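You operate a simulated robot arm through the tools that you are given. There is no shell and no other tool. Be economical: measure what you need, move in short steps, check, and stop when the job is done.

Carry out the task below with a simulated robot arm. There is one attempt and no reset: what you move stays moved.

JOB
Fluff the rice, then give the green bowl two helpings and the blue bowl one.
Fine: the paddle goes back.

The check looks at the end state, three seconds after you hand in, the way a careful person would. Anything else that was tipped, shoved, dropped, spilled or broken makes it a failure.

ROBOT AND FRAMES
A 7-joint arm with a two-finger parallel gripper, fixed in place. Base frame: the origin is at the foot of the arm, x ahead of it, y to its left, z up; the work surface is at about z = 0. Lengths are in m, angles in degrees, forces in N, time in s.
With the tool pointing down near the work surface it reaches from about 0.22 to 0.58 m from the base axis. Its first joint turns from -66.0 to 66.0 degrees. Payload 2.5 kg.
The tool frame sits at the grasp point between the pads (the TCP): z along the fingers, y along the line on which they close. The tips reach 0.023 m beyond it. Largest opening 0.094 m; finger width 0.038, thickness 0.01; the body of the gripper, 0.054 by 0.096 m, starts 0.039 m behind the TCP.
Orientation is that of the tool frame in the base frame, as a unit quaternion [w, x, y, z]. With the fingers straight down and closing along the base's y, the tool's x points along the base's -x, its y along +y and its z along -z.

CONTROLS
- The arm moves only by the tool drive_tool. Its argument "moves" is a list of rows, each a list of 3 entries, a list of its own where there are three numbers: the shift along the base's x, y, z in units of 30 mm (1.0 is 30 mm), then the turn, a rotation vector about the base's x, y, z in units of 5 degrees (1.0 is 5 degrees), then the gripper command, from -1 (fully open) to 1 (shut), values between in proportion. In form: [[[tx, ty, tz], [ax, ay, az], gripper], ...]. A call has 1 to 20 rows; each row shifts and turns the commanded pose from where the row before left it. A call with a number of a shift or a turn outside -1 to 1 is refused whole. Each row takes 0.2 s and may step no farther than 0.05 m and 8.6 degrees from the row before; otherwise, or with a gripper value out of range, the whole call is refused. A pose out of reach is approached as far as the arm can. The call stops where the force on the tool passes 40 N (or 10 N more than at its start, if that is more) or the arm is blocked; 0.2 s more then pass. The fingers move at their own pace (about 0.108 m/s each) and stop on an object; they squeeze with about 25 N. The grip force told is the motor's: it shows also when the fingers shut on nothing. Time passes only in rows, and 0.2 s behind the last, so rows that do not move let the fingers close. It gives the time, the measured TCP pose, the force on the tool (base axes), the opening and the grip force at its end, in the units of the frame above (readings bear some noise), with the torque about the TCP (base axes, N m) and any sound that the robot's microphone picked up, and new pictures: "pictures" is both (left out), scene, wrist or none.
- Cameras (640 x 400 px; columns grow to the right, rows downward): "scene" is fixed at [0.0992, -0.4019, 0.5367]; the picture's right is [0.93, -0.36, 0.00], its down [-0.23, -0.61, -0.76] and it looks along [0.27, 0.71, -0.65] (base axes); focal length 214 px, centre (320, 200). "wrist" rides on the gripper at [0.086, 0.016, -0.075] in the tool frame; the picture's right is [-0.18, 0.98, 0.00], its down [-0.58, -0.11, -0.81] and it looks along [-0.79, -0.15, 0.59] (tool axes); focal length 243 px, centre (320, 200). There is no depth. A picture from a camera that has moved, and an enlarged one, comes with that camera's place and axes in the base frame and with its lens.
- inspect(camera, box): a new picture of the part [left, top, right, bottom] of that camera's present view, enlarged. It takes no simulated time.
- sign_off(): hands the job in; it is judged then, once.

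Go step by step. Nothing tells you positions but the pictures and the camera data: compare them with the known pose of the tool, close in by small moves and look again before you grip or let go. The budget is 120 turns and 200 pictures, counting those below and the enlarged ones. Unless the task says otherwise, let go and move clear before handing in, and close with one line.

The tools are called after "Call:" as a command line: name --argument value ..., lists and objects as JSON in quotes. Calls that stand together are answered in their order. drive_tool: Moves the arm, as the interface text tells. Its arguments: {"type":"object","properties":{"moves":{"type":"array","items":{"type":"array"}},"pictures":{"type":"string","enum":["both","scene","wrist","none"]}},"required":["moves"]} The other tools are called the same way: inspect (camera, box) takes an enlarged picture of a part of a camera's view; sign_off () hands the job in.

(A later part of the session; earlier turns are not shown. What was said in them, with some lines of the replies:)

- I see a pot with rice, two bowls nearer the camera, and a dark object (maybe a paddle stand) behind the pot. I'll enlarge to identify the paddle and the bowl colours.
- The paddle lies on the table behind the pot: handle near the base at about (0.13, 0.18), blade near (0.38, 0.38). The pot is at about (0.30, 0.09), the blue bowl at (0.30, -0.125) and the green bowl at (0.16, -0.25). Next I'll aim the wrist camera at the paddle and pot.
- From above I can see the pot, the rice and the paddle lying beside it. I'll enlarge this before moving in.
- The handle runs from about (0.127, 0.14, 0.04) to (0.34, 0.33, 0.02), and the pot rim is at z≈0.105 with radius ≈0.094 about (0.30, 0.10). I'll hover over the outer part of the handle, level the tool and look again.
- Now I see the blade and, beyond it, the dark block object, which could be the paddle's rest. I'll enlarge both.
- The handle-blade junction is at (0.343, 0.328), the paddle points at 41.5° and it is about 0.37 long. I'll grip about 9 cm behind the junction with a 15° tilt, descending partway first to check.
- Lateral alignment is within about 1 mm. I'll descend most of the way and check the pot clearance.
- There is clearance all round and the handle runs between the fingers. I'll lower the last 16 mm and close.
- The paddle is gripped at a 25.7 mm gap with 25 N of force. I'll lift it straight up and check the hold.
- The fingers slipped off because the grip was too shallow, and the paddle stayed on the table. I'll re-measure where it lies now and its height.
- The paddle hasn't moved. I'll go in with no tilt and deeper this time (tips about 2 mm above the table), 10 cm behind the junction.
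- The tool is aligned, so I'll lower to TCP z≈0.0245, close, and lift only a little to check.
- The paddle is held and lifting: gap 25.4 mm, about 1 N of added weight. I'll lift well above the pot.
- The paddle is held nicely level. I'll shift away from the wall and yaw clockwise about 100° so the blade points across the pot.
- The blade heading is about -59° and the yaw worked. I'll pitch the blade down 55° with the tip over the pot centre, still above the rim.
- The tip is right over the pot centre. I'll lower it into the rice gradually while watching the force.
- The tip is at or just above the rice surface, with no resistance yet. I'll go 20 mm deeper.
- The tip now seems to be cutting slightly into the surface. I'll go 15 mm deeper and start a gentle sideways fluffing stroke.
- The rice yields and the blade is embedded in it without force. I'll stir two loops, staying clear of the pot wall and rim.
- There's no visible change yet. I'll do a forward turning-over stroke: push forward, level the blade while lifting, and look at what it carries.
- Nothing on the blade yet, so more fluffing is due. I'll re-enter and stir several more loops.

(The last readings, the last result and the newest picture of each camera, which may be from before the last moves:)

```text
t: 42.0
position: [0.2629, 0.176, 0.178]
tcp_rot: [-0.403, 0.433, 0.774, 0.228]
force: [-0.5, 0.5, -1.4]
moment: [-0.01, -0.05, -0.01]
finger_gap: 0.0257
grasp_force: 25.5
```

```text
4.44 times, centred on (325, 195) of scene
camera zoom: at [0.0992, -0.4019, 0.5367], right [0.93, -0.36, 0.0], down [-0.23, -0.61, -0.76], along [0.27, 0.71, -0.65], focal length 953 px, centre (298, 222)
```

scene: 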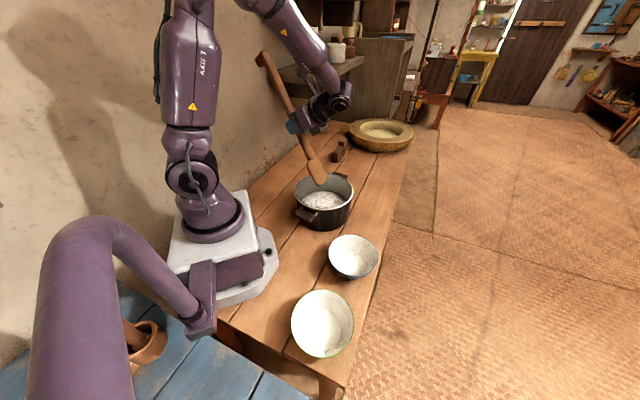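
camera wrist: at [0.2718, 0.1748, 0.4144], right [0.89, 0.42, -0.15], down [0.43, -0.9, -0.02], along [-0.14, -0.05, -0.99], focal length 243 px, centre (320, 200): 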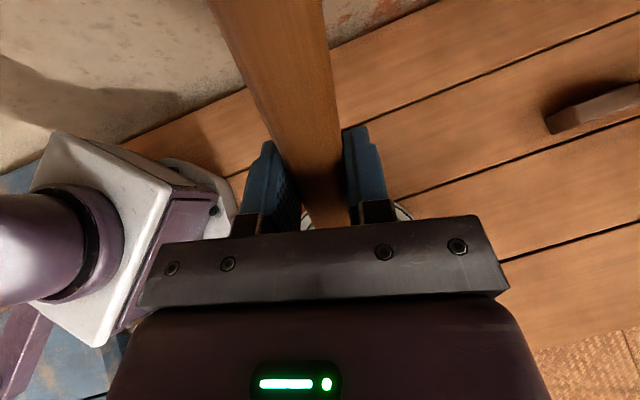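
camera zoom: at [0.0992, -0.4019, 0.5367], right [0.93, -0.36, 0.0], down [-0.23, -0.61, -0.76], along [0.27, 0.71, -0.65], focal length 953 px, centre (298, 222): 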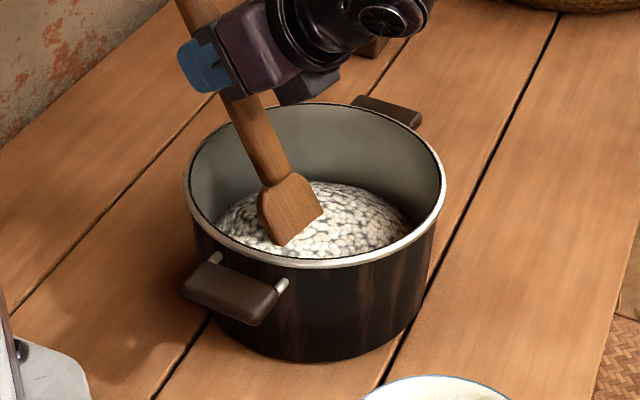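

Now I'll try a proper scoop: drive the blade to a flatter angle inside the rice, then lift while levelling it fully.

Call:
drive_tool --moves '[[[0, 0, -0.22], [-0.73, -0.44, 0], 1], [[0, 0, -0.22], [-0.73, -0.44, 0], 1], [[0, 0, -0.22], [-0.73, -0.44, 0], 1], [[0, 0, -0.22], [-0.73, -0.44, 0], 1], [[-0.1, 0.16, 0.45], [-0.81, -0.49, 0], 1], [[-0.1, 0.16, 0.45], [-0.81, -0.49, 0], 1], [[-0.1, 0.16, 0.45], [-0.81, -0.49, 0], 1], [[-0.1, 0.16, 0.45], [-0.81, -0.49, 0], 1], [[-0.1, 0.16, 0.45], [-0.81, -0.49, 0], 1], [[-0.1, 0.16, 0.45], [-0.81, -0.49, 0], 1], [[-0.1, 0.16, 0.45], [-0.81, -0.49, 0], 1], [[-0.1, 0.16, 0.45], [-0.81, -0.49, 0], 1], [[0, 0, 0], [0, 0, 0], 1]]' --pictures "none"

Call:
inspect --camera "scene" --box '[260, 110, 390, 240]'

```text
t: 44.8
position: [0.239, 0.2148, 0.2618]
tcp_rot: [-0.001, 0.489, 0.872, 0.0]
force: [0.1, 0.2, -2.4]
moment: [0.0, -0.02, -0.01]
finger_gap: 0.0255
grasp_force: 24.9
```

```text
3.08 times, centred on (325, 175) of scene
camera zoom: at [0.0992, -0.4019, 0.5367], right [0.93, -0.36, 0.0], down [-0.23, -0.61, -0.76], along [0.27, 0.71, -0.65], focal length 660 px, centre (305, 277)
```

zoom: 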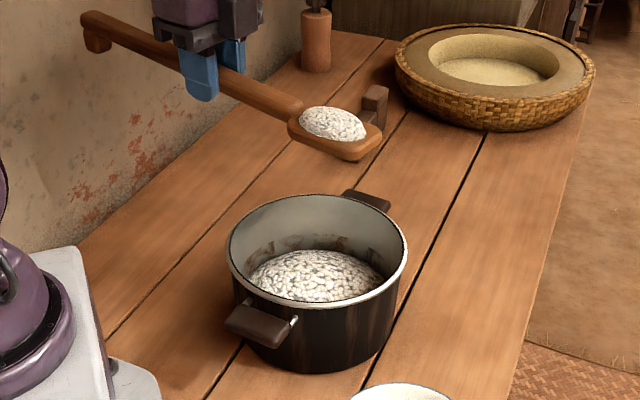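

The blade now carries a mound of rice, and the load reads about 1.2 N heavier. I'll carry it level to the blue bowl at about (0.298, -0.12), turning the blade to -90°.

Call:
drive_tool --moves '[[[0.07, -0.28, 0], [0, 0, -0.2], 1], [[0.14, -0.57, 0], [0, 0, -0.45], 1], [[0.14, -0.57, 0], [0, 0, -0.45], 1], [[0.14, -0.57, 0], [0, 0, -0.45], 1], [[0.14, -0.57, 0], [0, 0, -0.45], 1], [[0.14, -0.57, 0], [0, 0, -0.45], 1], [[0.14, -0.57, 0], [0, 0, -0.45], 1], [[0.14, -0.57, 0], [0, 0, -0.45], 1], [[0.14, -0.57, 0], [0, 0, -0.45], 1], [[0.14, -0.57, 0], [0, 0, -0.45], 1], [[0.14, -0.57, 0], [0, 0, -0.45], 1], [[0.14, -0.57, 0], [0, 0, -0.45], 1], [[0.14, -0.57, 0], [0, 0, -0.45], 1], [[0.14, -0.57, 0], [0, 0, -0.45], 1], [[0.07, -0.28, 0], [0, 0, -0.2], 1], [[0, 0, 0], [0, 0, 0], 1]]'

Call:
inspect --camera "scene" --box '[270, 150, 430, 310]'

```text
t: 48.2
position: [0.2976, -0.0244, 0.2608]
tcp_rot: [-0.002, 0.706, 0.708, 0.001]
force: [-0.5, 0.2, -0.8]
moment: [-0.03, -0.01, -0.01]
finger_gap: 0.0256
grasp_force: 24.9
camera wrist: at [0.3133, 0.0612, 0.3356], right [0.98, -0.18, 0.0], down [-0.11, -0.58, 0.8], along [-0.15, -0.79, -0.59], focal length 243 px, centre (320, 200)
```

scene: 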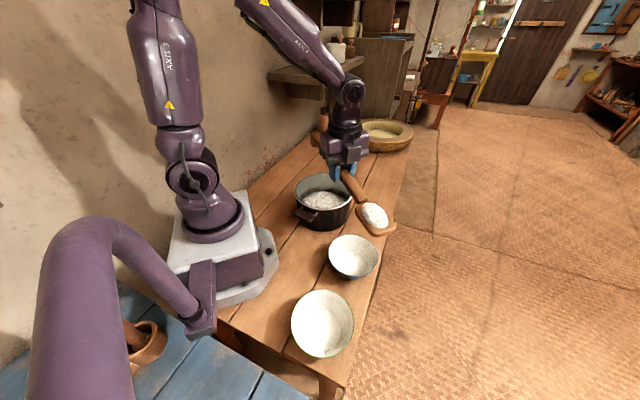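
wrist: 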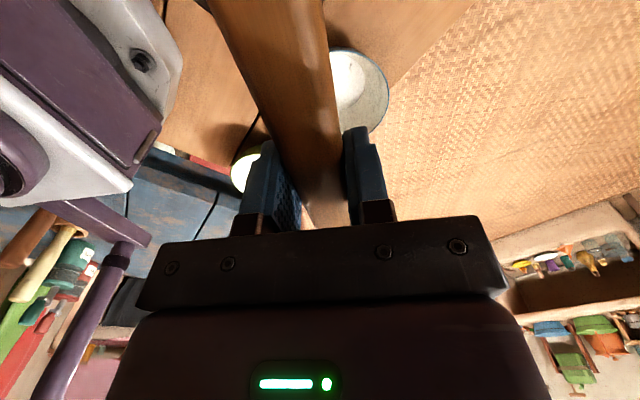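

```text
2.50 times, centred on (350, 230) of scene
camera zoom: at [0.0992, -0.4019, 0.5367], right [0.93, -0.36, 0.0], down [-0.23, -0.61, -0.76], along [0.27, 0.71, -0.65], focal length 536 px, centre (245, 125)
```

zoom: 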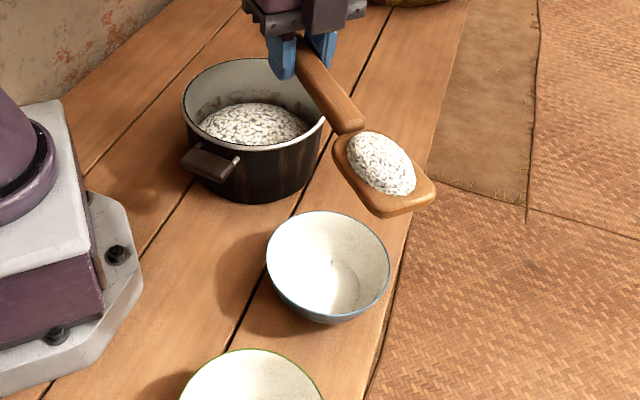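

The blade is positioned and the bowl centre checks out at (0.301, -0.119) with its rim at z≈0.05. I'll tilt the blade down over the bowl in stages, 40° first.

Call:
drive_tool --moves '[[[0.05, 0, -0.05], [1, 0, 0], 1], [[0.05, 0, -0.05], [1, 0, 0], 1], [[0, 0, -0.05], [1, 0, 0], 1], [[0, 0, -0.05], [1, 0, 0], 1], [[0, 0, -0.05], [1, 0, 0], 1], [[0, 0, -0.05], [1, 0, 0], 1], [[0, 0, -0.05], [1, 0, 0], 1], [[0, 0, -0.05], [1, 0, 0], 1], [[0, 0, 0], [0, 0, 0], 1]]' --pictures "none"

Call:
inspect --camera "scene" --box '[270, 150, 430, 310]'

```text
t: 50.2
position: [0.3011, -0.0242, 0.2495]
tcp_rot: [-0.244, 0.662, 0.665, 0.244]
force: [0.2, 0.5, -0.9]
moment: [-0.04, -0.03, -0.01]
finger_gap: 0.0254
grasp_force: 24.8
```

```text
2.50 times, centred on (350, 230) of scene
camera zoom: at [0.0992, -0.4019, 0.5367], right [0.93, -0.36, 0.0], down [-0.23, -0.61, -0.76], along [0.27, 0.71, -0.65], focal length 536 px, centre (245, 125)
```

zoom: 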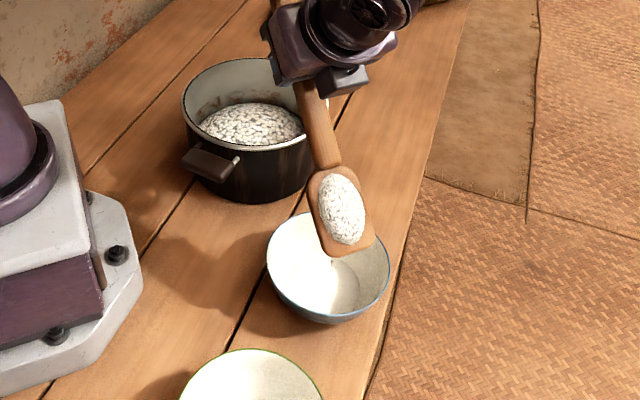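

The rice still sticks at 40°. I'll tilt on to 60°, shifting forward to keep the blade over the bowl.

Call:
drive_tool --moves '[[[0, -0.25, 0], [1, 0, 0], 1], [[0, -0.25, 0], [1, 0, 0], 1], [[0, -0.25, 0], [1, 0, 0], 1], [[0, -0.25, 0], [1, 0, 0], 1], [[0, 0, 0], [0, 0, 0], 1], [[0, 0, 0], [0, 0, 0], 1]]' --pictures "none"

Call:
inspect --camera "scene" --box '[270, 150, 430, 310]'

```text
t: 51.6
position: [0.3012, -0.0545, 0.2487]
tcp_rot: [-0.356, 0.61, 0.613, 0.355]
force: [-0.4, 1.0, -0.2]
moment: [-0.04, -0.03, 0.02]
finger_gap: 0.0258
grasp_force: 25.0
```

```text
2.50 times, centred on (350, 230) of scene
camera zoom: at [0.0992, -0.4019, 0.5367], right [0.93, -0.36, 0.0], down [-0.23, -0.61, -0.76], along [0.27, 0.71, -0.65], focal length 536 px, centre (245, 125)
```

zoom: 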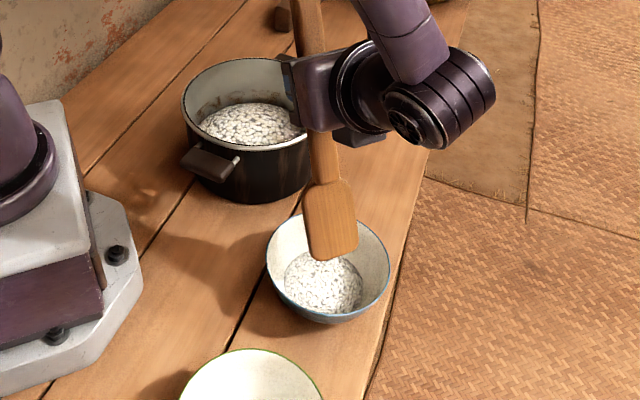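

The blue bowl has its one helping and nothing spilled. I'll lift and return to the pot for the next scoop.

Call:
drive_tool --moves '[[[0, 0, 0.7], [0, 0, 0], 1], [[0, 0, 0.7], [0, 0, 0], 1], [[0, 0, 0.7], [0, 0, 0], 1], [[-0.13, 0.65, 0], [0, 0, 0.52], 1], [[-0.13, 0.65, 0], [0, 0, 0.52], 1], [[-0.13, 0.65, 0], [0, 0, 0.52], 1], [[-0.13, 0.65, 0], [0, 0, 0.52], 1], [[-0.13, 0.65, 0], [0, 0, 0.52], 1], [[-0.13, 0.65, 0], [0, 0, 0.52], 1], [[-0.13, 0.65, 0], [0, 0, 0.52], 1], [[-0.13, 0.65, 0], [0, 0, 0.52], 1], [[-0.13, 0.65, 0], [0, 0, 0.52], 1], [[-0.13, 0.65, 0], [0, 0, 0.52], 1], [[-0.13, 0.65, 0], [0, 0, 0.52], 1], [[-0.13, 0.65, 0], [0, 0, 0.52], 1], [[0, 0, 0], [-0.855, -0.52, 0], 1], [[0, 0, 0], [0, 0, 0], 1]]' --pictures "scene"

Call:
inspect --camera "scene" --box '[280, 150, 400, 290]'

```text
t: 55.2
position: [0.255, 0.1795, 0.3103]
tcp_rot: [-0.403, 0.434, 0.773, 0.228]
force: [0.3, 0.4, -1.7]
moment: [-0.02, -0.03, 0.03]
finger_gap: 0.0254
grasp_force: 25.4
```

scene: 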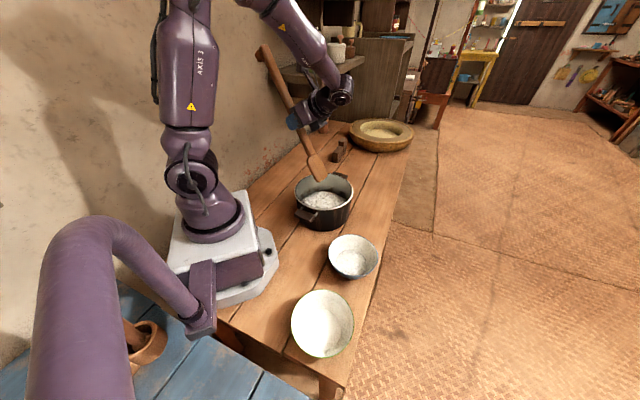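

```text
2.86 times, centred on (340, 220) of scene
camera zoom: at [0.0992, -0.4019, 0.5367], right [0.93, -0.36, 0.0], down [-0.23, -0.61, -0.76], along [0.27, 0.71, -0.65], focal length 613 px, centre (263, 143)
```

zoom: 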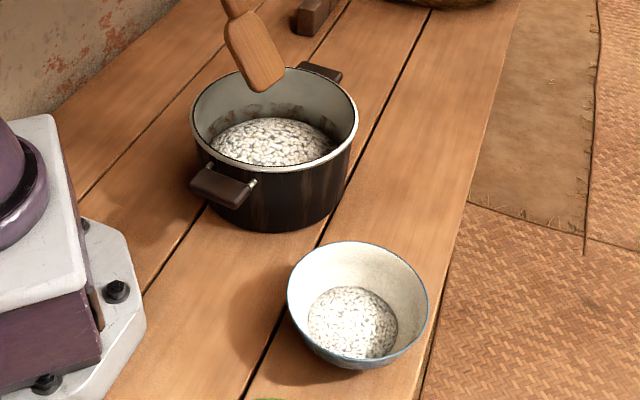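

The pose matches the previous entry, and the blue bowl looks clean. I'll repeat the plunge and scoop.

Call:
drive_tool --moves '[[[0.04, -0.02, -0.65], [0, 0, 0], 1], [[0.04, -0.02, -0.65], [0, 0, 0], 1], [[0.04, -0.02, -0.65], [0, 0, 0], 1], [[0.04, -0.02, -0.65], [0, 0, 0], 1], [[0.04, -0.02, -0.65], [0, 0, 0], 1], [[0.04, -0.02, -0.65], [0, 0, 0], 1], [[0, 0, -0.58], [0, 0, 0], 1], [[0, 0, -0.22], [-0.73, -0.44, 0], 1], [[0, 0, -0.22], [-0.73, -0.44, 0], 1], [[0, 0, -0.22], [-0.73, -0.44, 0], 1], [[0, 0, -0.22], [-0.73, -0.44, 0], 1], [[-0.1, 0.16, 0.45], [-0.81, -0.49, 0], 1], [[-0.1, 0.16, 0.45], [-0.81, -0.49, 0], 1], [[-0.1, 0.16, 0.45], [-0.81, -0.49, 0], 1], [[-0.1, 0.16, 0.45], [-0.81, -0.49, 0], 1], [[-0.1, 0.16, 0.45], [-0.81, -0.49, 0], 1], [[-0.1, 0.16, 0.45], [-0.81, -0.49, 0], 1], [[-0.1, 0.16, 0.45], [-0.81, -0.49, 0], 1], [[-0.1, 0.16, 0.45], [-0.81, -0.49, 0], 1], [[0, 0, 0], [0, 0, 0], 1]]' --pictures "none"

Call:
inspect --camera "scene" --box '[260, 110, 390, 240]'

```text
t: 59.4
position: [0.2376, 0.2145, 0.2592]
tcp_rot: [-0.001, 0.49, 0.871, 0.0]
force: [-0.2, 0.7, -1.4]
moment: [-0.01, -0.03, 0.01]
finger_gap: 0.0258
grasp_force: 24.8
```

```text
3.08 times, centred on (325, 175) of scene
camera zoom: at [0.0992, -0.4019, 0.5367], right [0.93, -0.36, 0.0], down [-0.23, -0.61, -0.76], along [0.27, 0.71, -0.65], focal length 660 px, centre (305, 277)
```

zoom: 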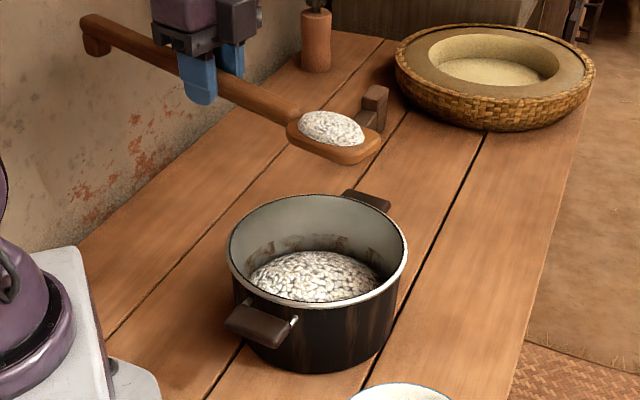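

The second helping is loaded. I'll carry it level along the same arc, then on toward the green bowl at about (0.165, -0.246).

Call:
drive_tool --moves '[[[0.07, -0.28, 0], [0, 0, -0.2], 1], [[0.14, -0.57, 0], [0, 0, -0.45], 1], [[0.14, -0.57, 0], [0, 0, -0.45], 1], [[0.14, -0.57, 0], [0, 0, -0.45], 1], [[0.14, -0.57, 0], [0, 0, -0.45], 1], [[0.14, -0.57, 0], [0, 0, -0.45], 1], [[0.14, -0.57, 0], [0, 0, -0.45], 1], [[0.14, -0.57, 0], [0, 0, -0.45], 1], [[0.14, -0.57, 0], [0, 0, -0.45], 1], [[0.14, -0.57, 0], [0, 0, -0.45], 1], [[0.14, -0.57, 0], [0, 0, -0.45], 1], [[0.14, -0.57, 0], [0, 0, -0.45], 1], [[0.14, -0.57, 0], [0, 0, -0.45], 1], [[0.14, -0.57, 0], [0, 0, -0.45], 1], [[0.07, -0.28, 0], [0, 0, -0.2], 1]]' --pictures "none"

Call:
drive_tool --moves '[[[-0.1, -0.2, 0], [0, 0, -0.33], 1], [[-0.2, -0.41, 0], [0, 0, -0.667], 1], [[-0.2, -0.41, 0], [0, 0, -0.667], 1], [[-0.2, -0.41, 0], [0, 0, -0.667], 1], [[-0.2, -0.41, 0], [0, 0, -0.667], 1], [[-0.2, -0.41, 0], [0, 0, -0.667], 1], [[-0.2, -0.41, 0], [0, 0, -0.667], 1], [[-0.2, -0.41, 0], [0, 0, -0.667], 1], [[-0.2, -0.41, 0], [0, 0, -0.667], 1], [[-0.2, -0.41, 0], [0, 0, -0.667], 1], [[-0.2, -0.41, 0], [0, 0, -0.667], 1], [[-0.2, -0.41, 0], [0, 0, -0.667], 1], [[-0.1, -0.2, 0], [0, 0, -0.33], 1], [[0, 0, 0], [0, 0, 0], 1]]' --pictures "both"

```text
t: 62.6
position: [0.2968, -0.0246, 0.2604]
tcp_rot: [-0.002, 0.706, 0.708, 0.001]
force: [0.4, -0.9, -1.5]
moment: [-0.01, -0.01, 0.01]
finger_gap: 0.0259
grasp_force: 25.5
```

```text
t: 65.6
position: [0.2251, -0.1721, 0.2607]
tcp_rot: [-0.003, 0.906, 0.423, 0.001]
force: [0.2, 0.1, -1.3]
moment: [-0.03, 0.01, 0.03]
finger_gap: 0.0258
grasp_force: 24.7
camera wrist: at [0.2916, -0.1172, 0.3351], right [0.64, -0.77, 0.0], down [-0.46, -0.38, 0.8], along [-0.62, -0.51, -0.59], focal length 243 px, centre (320, 200)
```

scene: 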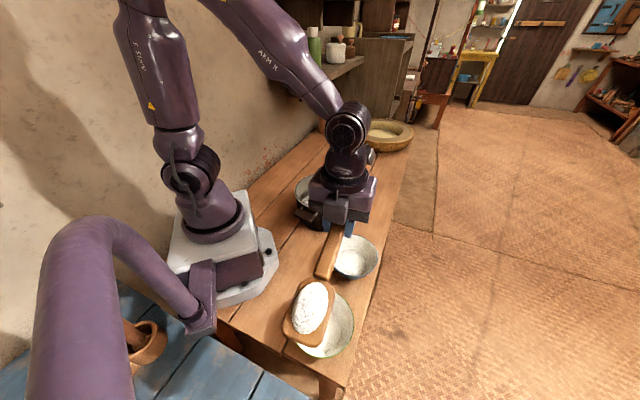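
wrist: 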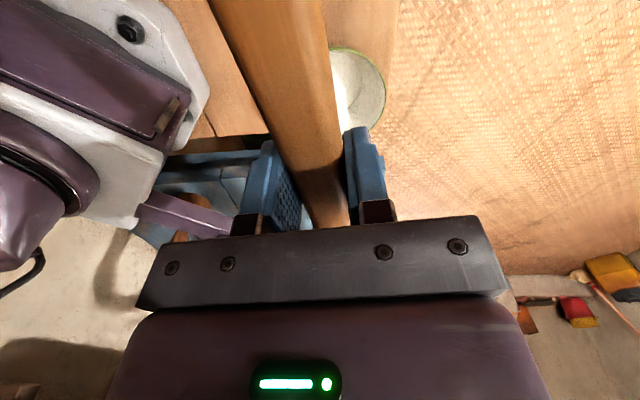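

The green bowl sits in the wrist view just where the blue one did, so the alignment is right. I'll tilt 40° first.

Call:
drive_tool --moves '[[[0, 0, -0.05], [0.766, -0.643, 0], 1], [[0, 0, -0.05], [0.766, -0.643, 0], 1], [[0, 0, -0.05], [0.766, -0.643, 0], 1], [[0, 0, -0.05], [0.766, -0.643, 0], 1], [[0, 0, -0.05], [0.766, -0.643, 0], 1], [[0, 0, -0.05], [0.766, -0.643, 0], 1], [[0, 0, -0.05], [0.766, -0.643, 0], 1], [[0, 0, -0.05], [0.766, -0.643, 0], 1], [[0, 0, 0], [0, 0, 0], 1]]' --pictures "none"

Call:
inspect --camera "scene" --box '[220, 200, 420, 400]'

```text
t: 67.6
position: [0.2244, -0.1709, 0.2466]
tcp_rot: [-0.147, 0.85, 0.398, 0.312]
force: [0.2, 0.2, -1.4]
moment: [-0.01, 0.02, 0.02]
finger_gap: 0.0257
grasp_force: 25.1
```

```text
2.00 times, centred on (320, 300) of scene
camera zoom: at [0.0992, -0.4019, 0.5367], right [0.93, -0.36, 0.0], down [-0.23, -0.61, -0.76], along [0.27, 0.71, -0.65], focal length 429 px, centre (320, 0)
```

zoom: 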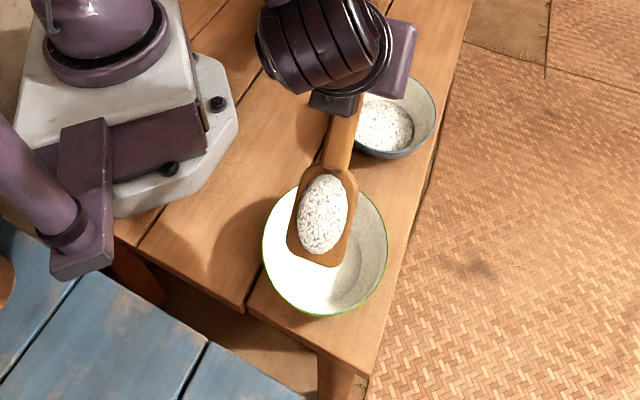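

The blade is centred over the bowl, so I'll continue to 60°.

Call:
drive_tool --moves '[[[-0.16, -0.19, 0], [0.766, -0.643, 0], 1], [[-0.16, -0.19, 0], [0.766, -0.643, 0], 1], [[-0.16, -0.19, 0], [0.766, -0.643, 0], 1], [[-0.16, -0.19, 0], [0.766, -0.643, 0], 1], [[0, 0, 0], [0, 0, 0], 1], [[0, 0, 0], [0, 0, 0], 1]]' --pictures "none"

Call:
inspect --camera "scene" --box '[220, 200, 420, 400]'

```text
t: 69.0
position: [0.2054, -0.1943, 0.2479]
tcp_rot: [-0.213, 0.783, 0.368, 0.454]
force: [-1.1, -0.9, -1.3]
moment: [-0.01, -0.02, 0.03]
finger_gap: 0.0257
grasp_force: 24.6
```

```text
2.00 times, centred on (320, 300) of scene
camera zoom: at [0.0992, -0.4019, 0.5367], right [0.93, -0.36, 0.0], down [-0.23, -0.61, -0.76], along [0.27, 0.71, -0.65], focal length 429 px, centre (320, 0)
```

zoom: 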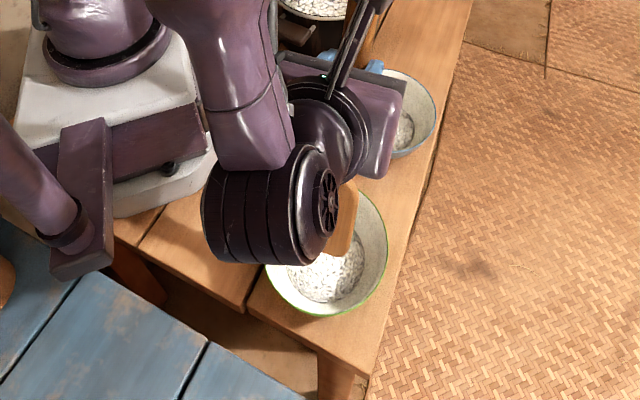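

The green bowl has its first helping. I'll lift and retrace the path to the pot.

Call:
drive_tool --moves '[[[0, 0, 0.7], [0, 0, 0], 1], [[0, 0, 0.7], [0, 0, 0], 1], [[0, 0, 0.7], [0, 0, 0], 1], [[0.258, 0.388, 0], [0, 0, 0.667], 1], [[0.258, 0.388, 0], [0, 0, 0.667], 1], [[0.258, 0.388, 0], [0, 0, 0.667], 1], [[0.258, 0.388, 0], [0, 0, 0.667], 1], [[0.258, 0.388, 0], [0, 0, 0.667], 1], [[0.258, 0.388, 0], [0, 0, 0.667], 1], [[0.258, 0.388, 0], [0, 0, 0.667], 1], [[0.258, 0.388, 0], [0, 0, 0.667], 1], [[0.258, 0.388, 0], [0, 0, 0.667], 1], [[0.258, 0.388, 0], [0, 0, 0.667], 1], [[0.258, 0.388, 0], [0, 0, 0.667], 1], [[0.258, 0.388, 0], [0, 0, 0.667], 1]]' --pictures "none"

Call:
drive_tool --moves '[[[-0.13, 0.65, 0], [0, 0, 0.52], 1], [[-0.13, 0.65, 0], [0, 0, 0.52], 1], [[-0.13, 0.65, 0], [0, 0, 0.52], 1], [[-0.13, 0.65, 0], [0, 0, 0.52], 1], [[-0.13, 0.65, 0], [0, 0, 0.52], 1], [[-0.13, 0.65, 0], [0, 0, 0.52], 1], [[-0.13, 0.65, 0], [0, 0, 0.52], 1], [[-0.13, 0.65, 0], [0, 0, 0.52], 1], [[-0.13, 0.65, 0], [0, 0, 0.52], 1], [[-0.13, 0.65, 0], [0, 0, 0.52], 1], [[-0.13, 0.65, 0], [0, 0, 0.52], 1], [[-0.13, 0.65, 0], [0, 0, 0.52], 1], [[0, 0, 0], [-0.855, -0.52, 0], 1], [[0, 0, 0], [0, 0, 0], 1]]' --pictures "scene"

Call:
inspect --camera "scene" --box '[240, 160, 400, 360]'

```text
t: 72.2
position: [0.2987, -0.056, 0.3108]
tcp_rot: [-0.356, 0.61, 0.614, 0.354]
force: [0.3, 0.7, -0.6]
moment: [-0.01, 0.05, 0.02]
finger_gap: 0.0257
grasp_force: 25.2
```

```text
t: 75.2
position: [0.2506, 0.1793, 0.3097]
tcp_rot: [-0.403, 0.434, 0.773, 0.227]
force: [-0.1, 0.6, -1.3]
moment: [0.0, 0.01, -0.01]
finger_gap: 0.0253
grasp_force: 25.4
```

scene: 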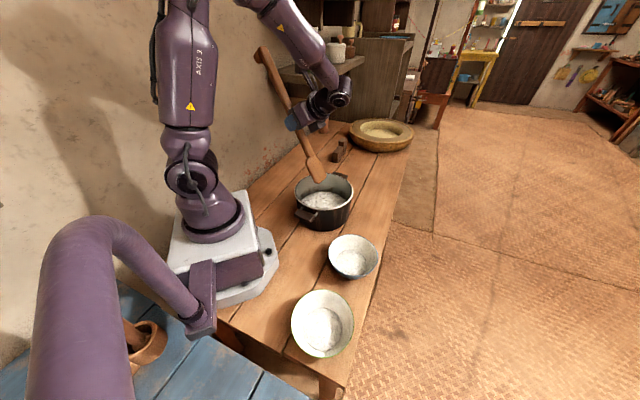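

```text
2.00 times, centred on (320, 260) of scene
camera zoom: at [0.0992, -0.4019, 0.5367], right [0.93, -0.36, 0.0], down [-0.23, -0.61, -0.76], along [0.27, 0.71, -0.65], focal length 429 px, centre (320, 80)
```

zoom: 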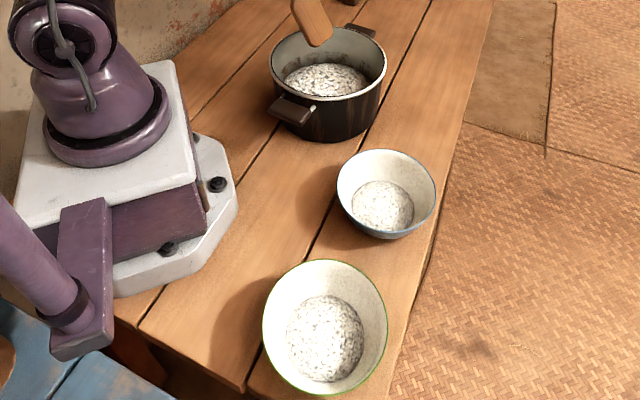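

Everything is clean. Now the third scoop, slightly deeper.

Call:
drive_tool --moves '[[[0.07, -0.02, -0.65], [0, 0, 0], 1], [[0.07, -0.02, -0.65], [0, 0, 0], 1], [[0.07, -0.02, -0.65], [0, 0, 0], 1], [[0.07, -0.02, -0.65], [0, 0, 0], 1], [[0.07, -0.02, -0.65], [0, 0, 0], 1], [[0.06, -0.01, -0.65], [0, 0, 0], 1], [[0, 0, -0.66], [0, 0, 0], 1], [[0, 0, -0.22], [-0.73, -0.44, 0], 1], [[0, 0, -0.22], [-0.73, -0.44, 0], 1], [[0, 0, -0.22], [-0.73, -0.44, 0], 1], [[0, 0, -0.22], [-0.73, -0.44, 0], 1], [[-0.1, 0.16, 0.45], [-0.81, -0.49, 0], 1], [[-0.1, 0.16, 0.45], [-0.81, -0.49, 0], 1], [[-0.1, 0.16, 0.45], [-0.81, -0.49, 0], 1], [[-0.1, 0.16, 0.45], [-0.81, -0.49, 0], 1], [[-0.1, 0.16, 0.45], [-0.81, -0.49, 0], 1], [[-0.1, 0.16, 0.45], [-0.81, -0.49, 0], 1], [[-0.1, 0.16, 0.45], [-0.81, -0.49, 0], 1], [[-0.1, 0.16, 0.45], [-0.81, -0.49, 0], 1], [[0, 0, 0], [0, 0, 0], 1]]' --pictures "none"

Call:
inspect --camera "scene" --box '[260, 110, 390, 240]'

```text
t: 79.4
position: [0.2398, 0.214, 0.2547]
tcp_rot: [-0.002, 0.49, 0.872, 0.0]
force: [0.0, 0.0, -1.0]
moment: [0.01, 0.01, 0.0]
finger_gap: 0.0258
grasp_force: 24.8
```

```text
3.08 times, centred on (325, 175) of scene
camera zoom: at [0.0992, -0.4019, 0.5367], right [0.93, -0.36, 0.0], down [-0.23, -0.61, -0.76], along [0.27, 0.71, -0.65], focal length 660 px, centre (305, 277)
```

zoom: 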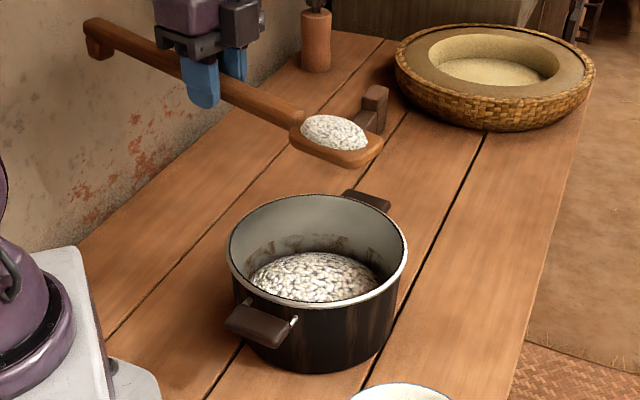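

The third helping is on the blade, so I'll take the same path to the green bowl.

Call:
drive_tool --moves '[[[0.07, -0.28, 0.07], [0, 0, -0.2], 1], [[0.14, -0.57, 0.07], [0, 0, -0.45], 1], [[0.14, -0.57, 0.06], [0, 0, -0.45], 1], [[0.14, -0.57, 0], [0, 0, -0.45], 1], [[0.14, -0.57, 0], [0, 0, -0.45], 1], [[0.14, -0.57, 0], [0, 0, -0.45], 1], [[0.14, -0.57, 0], [0, 0, -0.45], 1], [[0.14, -0.57, 0], [0, 0, -0.45], 1], [[0.14, -0.57, 0], [0, 0, -0.45], 1], [[0.14, -0.57, 0], [0, 0, -0.45], 1], [[0.14, -0.57, 0], [0, 0, -0.45], 1], [[0.14, -0.57, 0], [0, 0, -0.45], 1], [[0.14, -0.57, 0], [0, 0, -0.45], 1], [[0.14, -0.57, 0], [0, 0, -0.45], 1], [[0.07, -0.28, 0], [0, 0, -0.2], 1]]' --pictures "none"

Call:
drive_tool --moves '[[[-0.1, -0.2, 0], [0, 0, -0.33], 1], [[-0.2, -0.41, 0], [0, 0, -0.667], 1], [[-0.2, -0.41, 0], [0, 0, -0.667], 1], [[-0.2, -0.41, 0], [0, 0, -0.667], 1], [[-0.2, -0.41, 0], [0, 0, -0.667], 1], [[-0.2, -0.41, 0], [0, 0, -0.667], 1], [[-0.2, -0.41, 0], [0, 0, -0.667], 1], [[-0.2, -0.41, 0], [0, 0, -0.667], 1], [[-0.2, -0.41, 0], [0, 0, -0.667], 1], [[-0.2, -0.41, 0], [0, 0, -0.667], 1], [[-0.2, -0.41, 0], [0, 0, -0.667], 1], [[-0.2, -0.41, 0], [0, 0, -0.667], 1], [[-0.1, -0.2, 0], [0, 0, -0.33], 1], [[0, 0, 0], [0, 0, 0], 1]]' --pictures "scene"

```text
t: 82.6
position: [0.2976, -0.0267, 0.2599]
tcp_rot: [-0.004, 0.707, 0.707, 0.001]
force: [-0.2, 0.6, -0.8]
moment: [0.02, -0.01, -0.01]
finger_gap: 0.0257
grasp_force: 25.0
```

```text
t: 85.6
position: [0.2249, -0.1743, 0.2614]
tcp_rot: [-0.002, 0.906, 0.424, 0.002]
force: [0.2, 0.1, -1.1]
moment: [0.02, 0.05, -0.02]
finger_gap: 0.0258
grasp_force: 24.9
```

scene: 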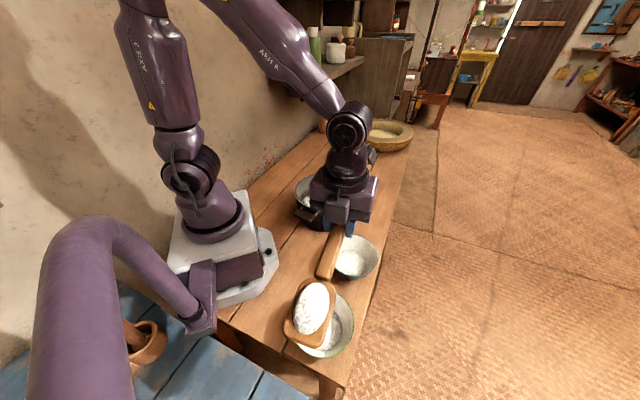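

The pose matches the first delivery. I'll tilt to 60° as before.

Call:
drive_tool --moves '[[[0, 0, -0.05], [0.766, -0.643, 0], 1], [[0, 0, -0.05], [0.766, -0.643, 0], 1], [[0, 0, -0.05], [0.766, -0.643, 0], 1], [[0, 0, -0.05], [0.766, -0.643, 0], 1], [[0, 0, -0.05], [0.766, -0.643, 0], 1], [[0, 0, -0.05], [0.766, -0.643, 0], 1], [[0, 0, -0.05], [0.766, -0.643, 0], 1], [[0, 0, -0.05], [0.766, -0.643, 0], 1], [[0, 0, 0], [0, 0, 0], 1], [[-0.16, -0.17, 0], [0.766, -0.643, 0], 1], [[-0.16, -0.17, 0], [0.766, -0.643, 0], 1], [[-0.16, -0.17, 0], [0.766, -0.643, 0], 1], [[-0.16, -0.17, 0], [0.766, -0.643, 0], 1], [[0, 0, 0], [0, 0, 0], 1], [[0, 0, 0], [0, 0, 0], 1], [[0, 0, 0.7], [0, 0, 0], 1], [[0, 0, 0.7], [0, 0, 0], 1], [[0, 0, 0.7], [0, 0, 0], 1]]' --pictures "none"

Call:
inspect --camera "scene" --box '[220, 200, 420, 400]'

```text
t: 89.4
position: [0.2072, -0.1919, 0.3125]
tcp_rot: [-0.214, 0.783, 0.368, 0.454]
force: [0.9, -0.7, -1.3]
moment: [-0.01, 0.06, -0.01]
finger_gap: 0.0254
grasp_force: 25.2
```

```text
2.00 times, centred on (320, 300) of scene
camera zoom: at [0.0992, -0.4019, 0.5367], right [0.93, -0.36, 0.0], down [-0.23, -0.61, -0.76], along [0.27, 0.71, -0.65], focal length 429 px, centre (320, 0)
```

zoom: 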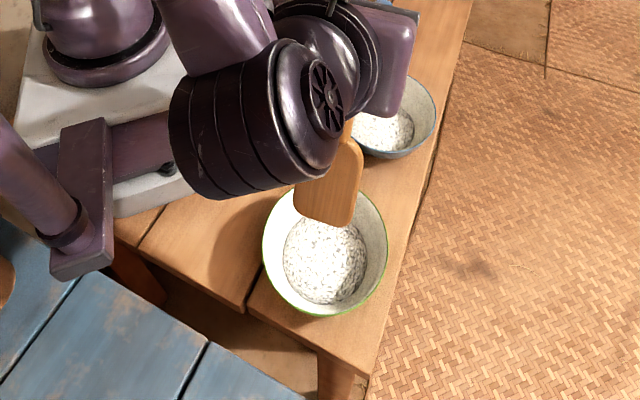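

The green bowl now holds two helpings. Next I'll bring the paddle back along the path, level it, and check its pose before laying it down.

Call:
drive_tool --moves '[[[0.258, 0.388, 0], [0, 0, 0.667], 1], [[0.258, 0.388, 0], [0, 0, 0.667], 1], [[0.258, 0.388, 0], [0, 0, 0.667], 1], [[0.258, 0.388, 0], [0, 0, 0.667], 1], [[0.258, 0.388, 0], [0, 0, 0.667], 1], [[0.258, 0.388, 0], [0, 0, 0.667], 1], [[0.258, 0.388, 0], [0, 0, 0.667], 1], [[0.258, 0.388, 0], [0, 0, 0.667], 1], [[0.258, 0.388, 0], [0, 0, 0.667], 1], [[0.258, 0.388, 0], [0, 0, 0.667], 1], [[0.258, 0.388, 0], [0, 0, 0.667], 1], [[0.258, 0.388, 0], [0, 0, 0.667], 1]]' --pictures "none"

Call:
drive_tool --moves '[[[0, 0.5, 0], [-1, 0, 0], 1], [[0, 0.5, 0], [-1, 0, 0], 1], [[0, 0.5, 0], [-1, 0, 0], 1], [[0, 0.5, 0], [-1, 0, 0], 1], [[0, 0.5, 0], [-1, 0, 0], 1], [[0, 0.5, 0], [-1, 0, 0], 1], [[0, 0.5, 0], [-1, 0, 0], 1], [[0, 0.5, 0], [-1, 0, 0], 1], [[0, 0.5, 0], [-1, 0, 0], 1], [[0, 0.5, 0], [-1, 0, 0], 1], [[0, 0.5, 0], [-1, 0, 0], 1], [[0, 0.5, 0], [-1, 0, 0], 1], [[0, 0.5, 0], [0, 0, 1], 1], [[0, 0.5, 0], [0, 0, 1], 1], [[0, 0.5, 0], [0, 0, 1], 1], [[0, 0, 0], [0, 0, 1], 1], [[0, 0, 0], [0, 0, 1], 1], [[0, 0, 0], [0, 0, 1], 1], [[0, 0, 0], [0, 0, 1], 1], [[0, 0, 0], [0, 0, 1], 1]]' --pictures "scene"

```text
t: 92.0
position: [0.2998, -0.0541, 0.3127]
tcp_rot: [-0.355, 0.611, 0.613, 0.354]
force: [0.6, 0.2, -0.1]
moment: [-0.02, 0.01, 0.01]
finger_gap: 0.0256
grasp_force: 25.0
```

```text
t: 96.2
position: [0.3001, 0.1709, 0.312]
tcp_rot: [-0.003, 0.421, 0.907, -0.001]
force: [0.0, -0.1, -1.2]
moment: [0.0, -0.02, 0.0]
finger_gap: 0.0257
grasp_force: 24.5
```

scene: 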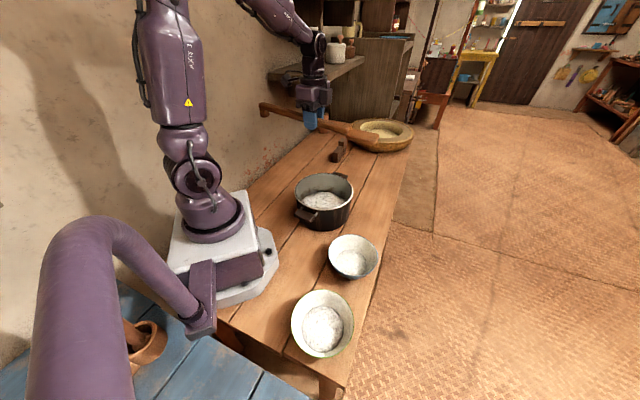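

The paddle is level. I'll yaw back to 41.5° and move over its original place.

Call:
drive_tool --moves '[[[0, 0, 0], [0, 0, 1], 1], [[0, 0, 0], [0, 0, 1], 1], [[0, 0, 0], [0, 0, 1], 1], [[0, 0, 0], [0, 0, 1], 1], [[0, 0, 0], [0, 0, 1], 1], [[0, 0, 0], [0, 0, 1], 1], [[0, 0, 0], [0, 0, 1], 1], [[0, 0, 0], [0, 0, 1], 1], [[0, 0, 0], [0, 0, 1], 1], [[0, 0, 0], [0, 0, 1], 1], [[0, 0, 0], [0, 0, 1], 1], [[0, 0, 0], [0, 0, 1], 1], [[-0.17, 0.5, 0], [0, 0, 1], 1], [[-0.17, 0.5, 0], [0, 0, 1], 1], [[-0.17, 0.5, 0], [0, 0, 1], 1], [[-0.17, 0.5, 0], [0, 0, 1], 1], [[-0.17, 0.5, 0], [0, 0, 1], 1], [[-0.17, 0.5, 0], [0, 0, 1], 1], [[0, 0, 0], [0, 0, 0.26], 1], [[0, 0, 0], [0, 0, 0], 1]]' --pictures "scene"

```text
t: 100.4
position: [0.2694, 0.2604, 0.3119]
tcp_rot: [-0.001, -0.354, 0.935, -0.002]
force: [0.9, -0.1, -0.4]
moment: [0.02, 0.02, -0.01]
finger_gap: 0.0257
grasp_force: 25.0
```

scene: 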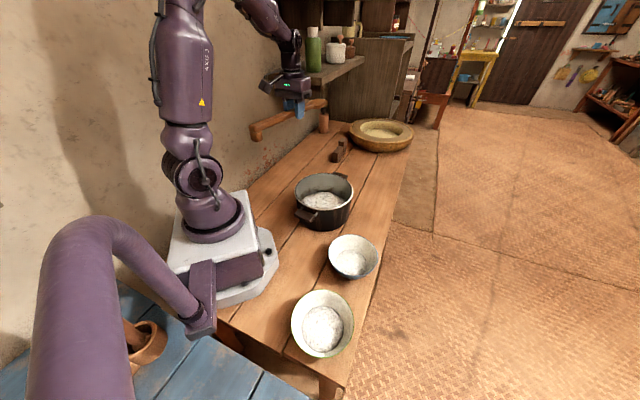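

The orientation and xy match the original grasp, so I'll lower straight down.

Call:
drive_tool --moves '[[[0, 0, -0.9], [0, 0, 0], 1], [[0, 0, -0.9], [0, 0, 0], 1], [[0, 0, -0.9], [0, 0, 0], 1], [[0, 0, -0.9], [0, 0, 0], 1], [[0, 0, -0.9], [0, 0, 0], 1], [[0, 0, -0.9], [0, 0, 0], 1], [[0, 0, -0.9], [0, 0, 0], 1], [[0, 0, -0.9], [0, 0, 0], 1], [[0, 0, -0.8], [0, 0, 0], 1], [[0, 0, -0.7], [0, 0, 0], 1], [[0, 0, -0.4], [0, 0, 0], 1], [[0, 0, -0.2], [0, 0, 0], 1], [[0, 0, -0.15], [0, 0, 0], 1], [[0, 0, 0], [0, 0, 0], 1]]' --pictures "both"

```text
t: 103.4
position: [0.2692, 0.2601, 0.0275]
tcp_rot: [-0.002, -0.354, 0.935, -0.003]
force: [0.1, 0.2, -1.5]
moment: [0.03, -0.01, 0.03]
finger_gap: 0.0252
grasp_force: 24.5
camera wrist: at [0.1922, 0.2149, 0.1034], right [-0.51, 0.86, 0.0], down [0.51, 0.31, 0.8], along [0.69, 0.41, -0.59], focal length 243 px, centre (320, 200)
```

scene: 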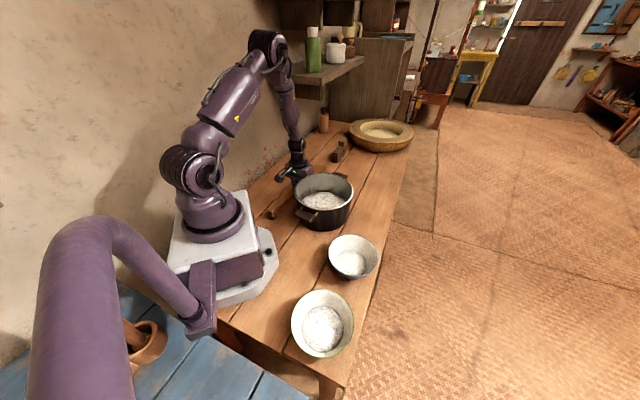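
wrist: 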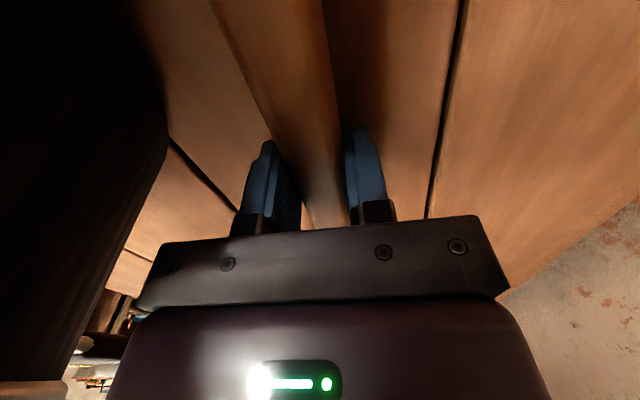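

I'll lower the last 2–3 mm, open just as wide as before, and lift away.

Call:
drive_tool --moves '[[[0, 0, -0.08], [0, 0, 0], 1], [[0, 0, 0], [0, 0, 0], 1], [[0, 0, 0], [0, 0, 0], -0.2], [[0, 0, 0], [0, 0, 0], -0.2], [[0, 0, 0], [0, 0, 0], -0.2], [[0, 0, 0.3], [0, 0, 0], -0.2], [[0, 0, 0.7], [0, 0, 0], -0.2], [[0, 0, 1], [0, 0, 0], -0.2], [[0, 0, 1], [0, 0, 0], -0.2], [[0, 0, 1], [0, 0, 0], -0.2], [[0, 0, 1], [0, 0, 0], -0.2], [[0, 0, 1], [0, 0, 0], -0.2], [[0, 0, 1], [0, 0, 0], -0.2], [[0, 0, 1], [0, 0, 0], -0.2], [[0, 0, 0], [0, 0, 0], -0.2]]' --pictures "both"

Call:
inspect --camera "scene" --box '[250, 140, 370, 235]'

Call:
inspect --camera "scene" --box '[230, 210, 430, 380]'

```text
t: 106.6
position: [0.2679, 0.2603, 0.2658]
tcp_rot: [-0.002, -0.353, 0.936, -0.003]
force: [0.7, -0.8, -0.1]
moment: [0.0, 0.02, -0.03]
finger_gap: 0.0566
grasp_force: 0.1
camera wrist: at [0.1917, 0.2155, 0.3412], right [-0.51, 0.86, 0.0], down [0.51, 0.31, 0.8], along [0.69, 0.41, -0.59], focal length 243 px, centre (320, 200)
```

scene: 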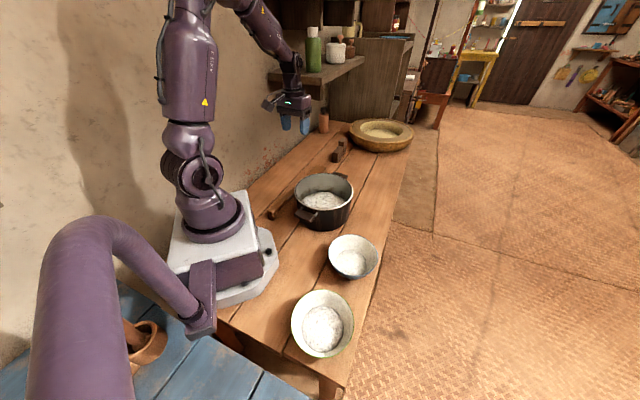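
wrist: 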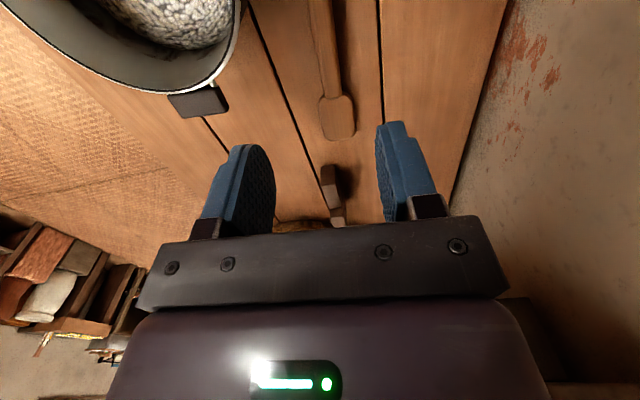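

```text
4.21 times, centred on (310, 188) of scene
camera zoom: at [0.0992, -0.4019, 0.5367], right [0.93, -0.36, 0.0], down [-0.23, -0.61, -0.76], along [0.27, 0.71, -0.65], focal length 903 px, centre (362, 253)
```

zoom: 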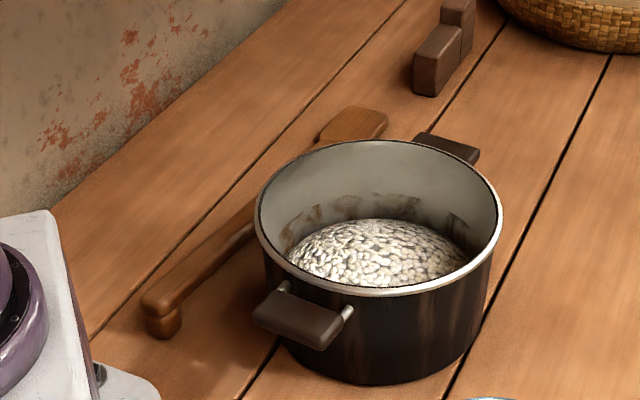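

```text
2.35 times, centred on (330, 295) of scene
camera zoom: at [0.0992, -0.4019, 0.5367], right [0.93, -0.36, 0.0], down [-0.23, -0.61, -0.76], along [0.27, 0.71, -0.65], focal length 505 px, centre (296, -24)
```

zoom: 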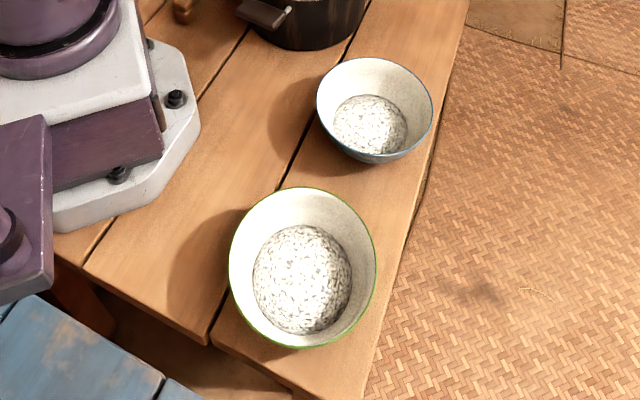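

The paddle lies back in its place, the green bowl holds the larger two-helping mound, the blue bowl holds one, and the pot is unmoved. The arm is clear, so I'm handing in.

Call:
sign_off

```text
The job is handed in.
```

I fluffed the rice, gave the green bowl two helpings and the blue bowl one, and laid the paddle back within a few millimetres of where it was; I saw no spills, and the pot and bowls did not move.
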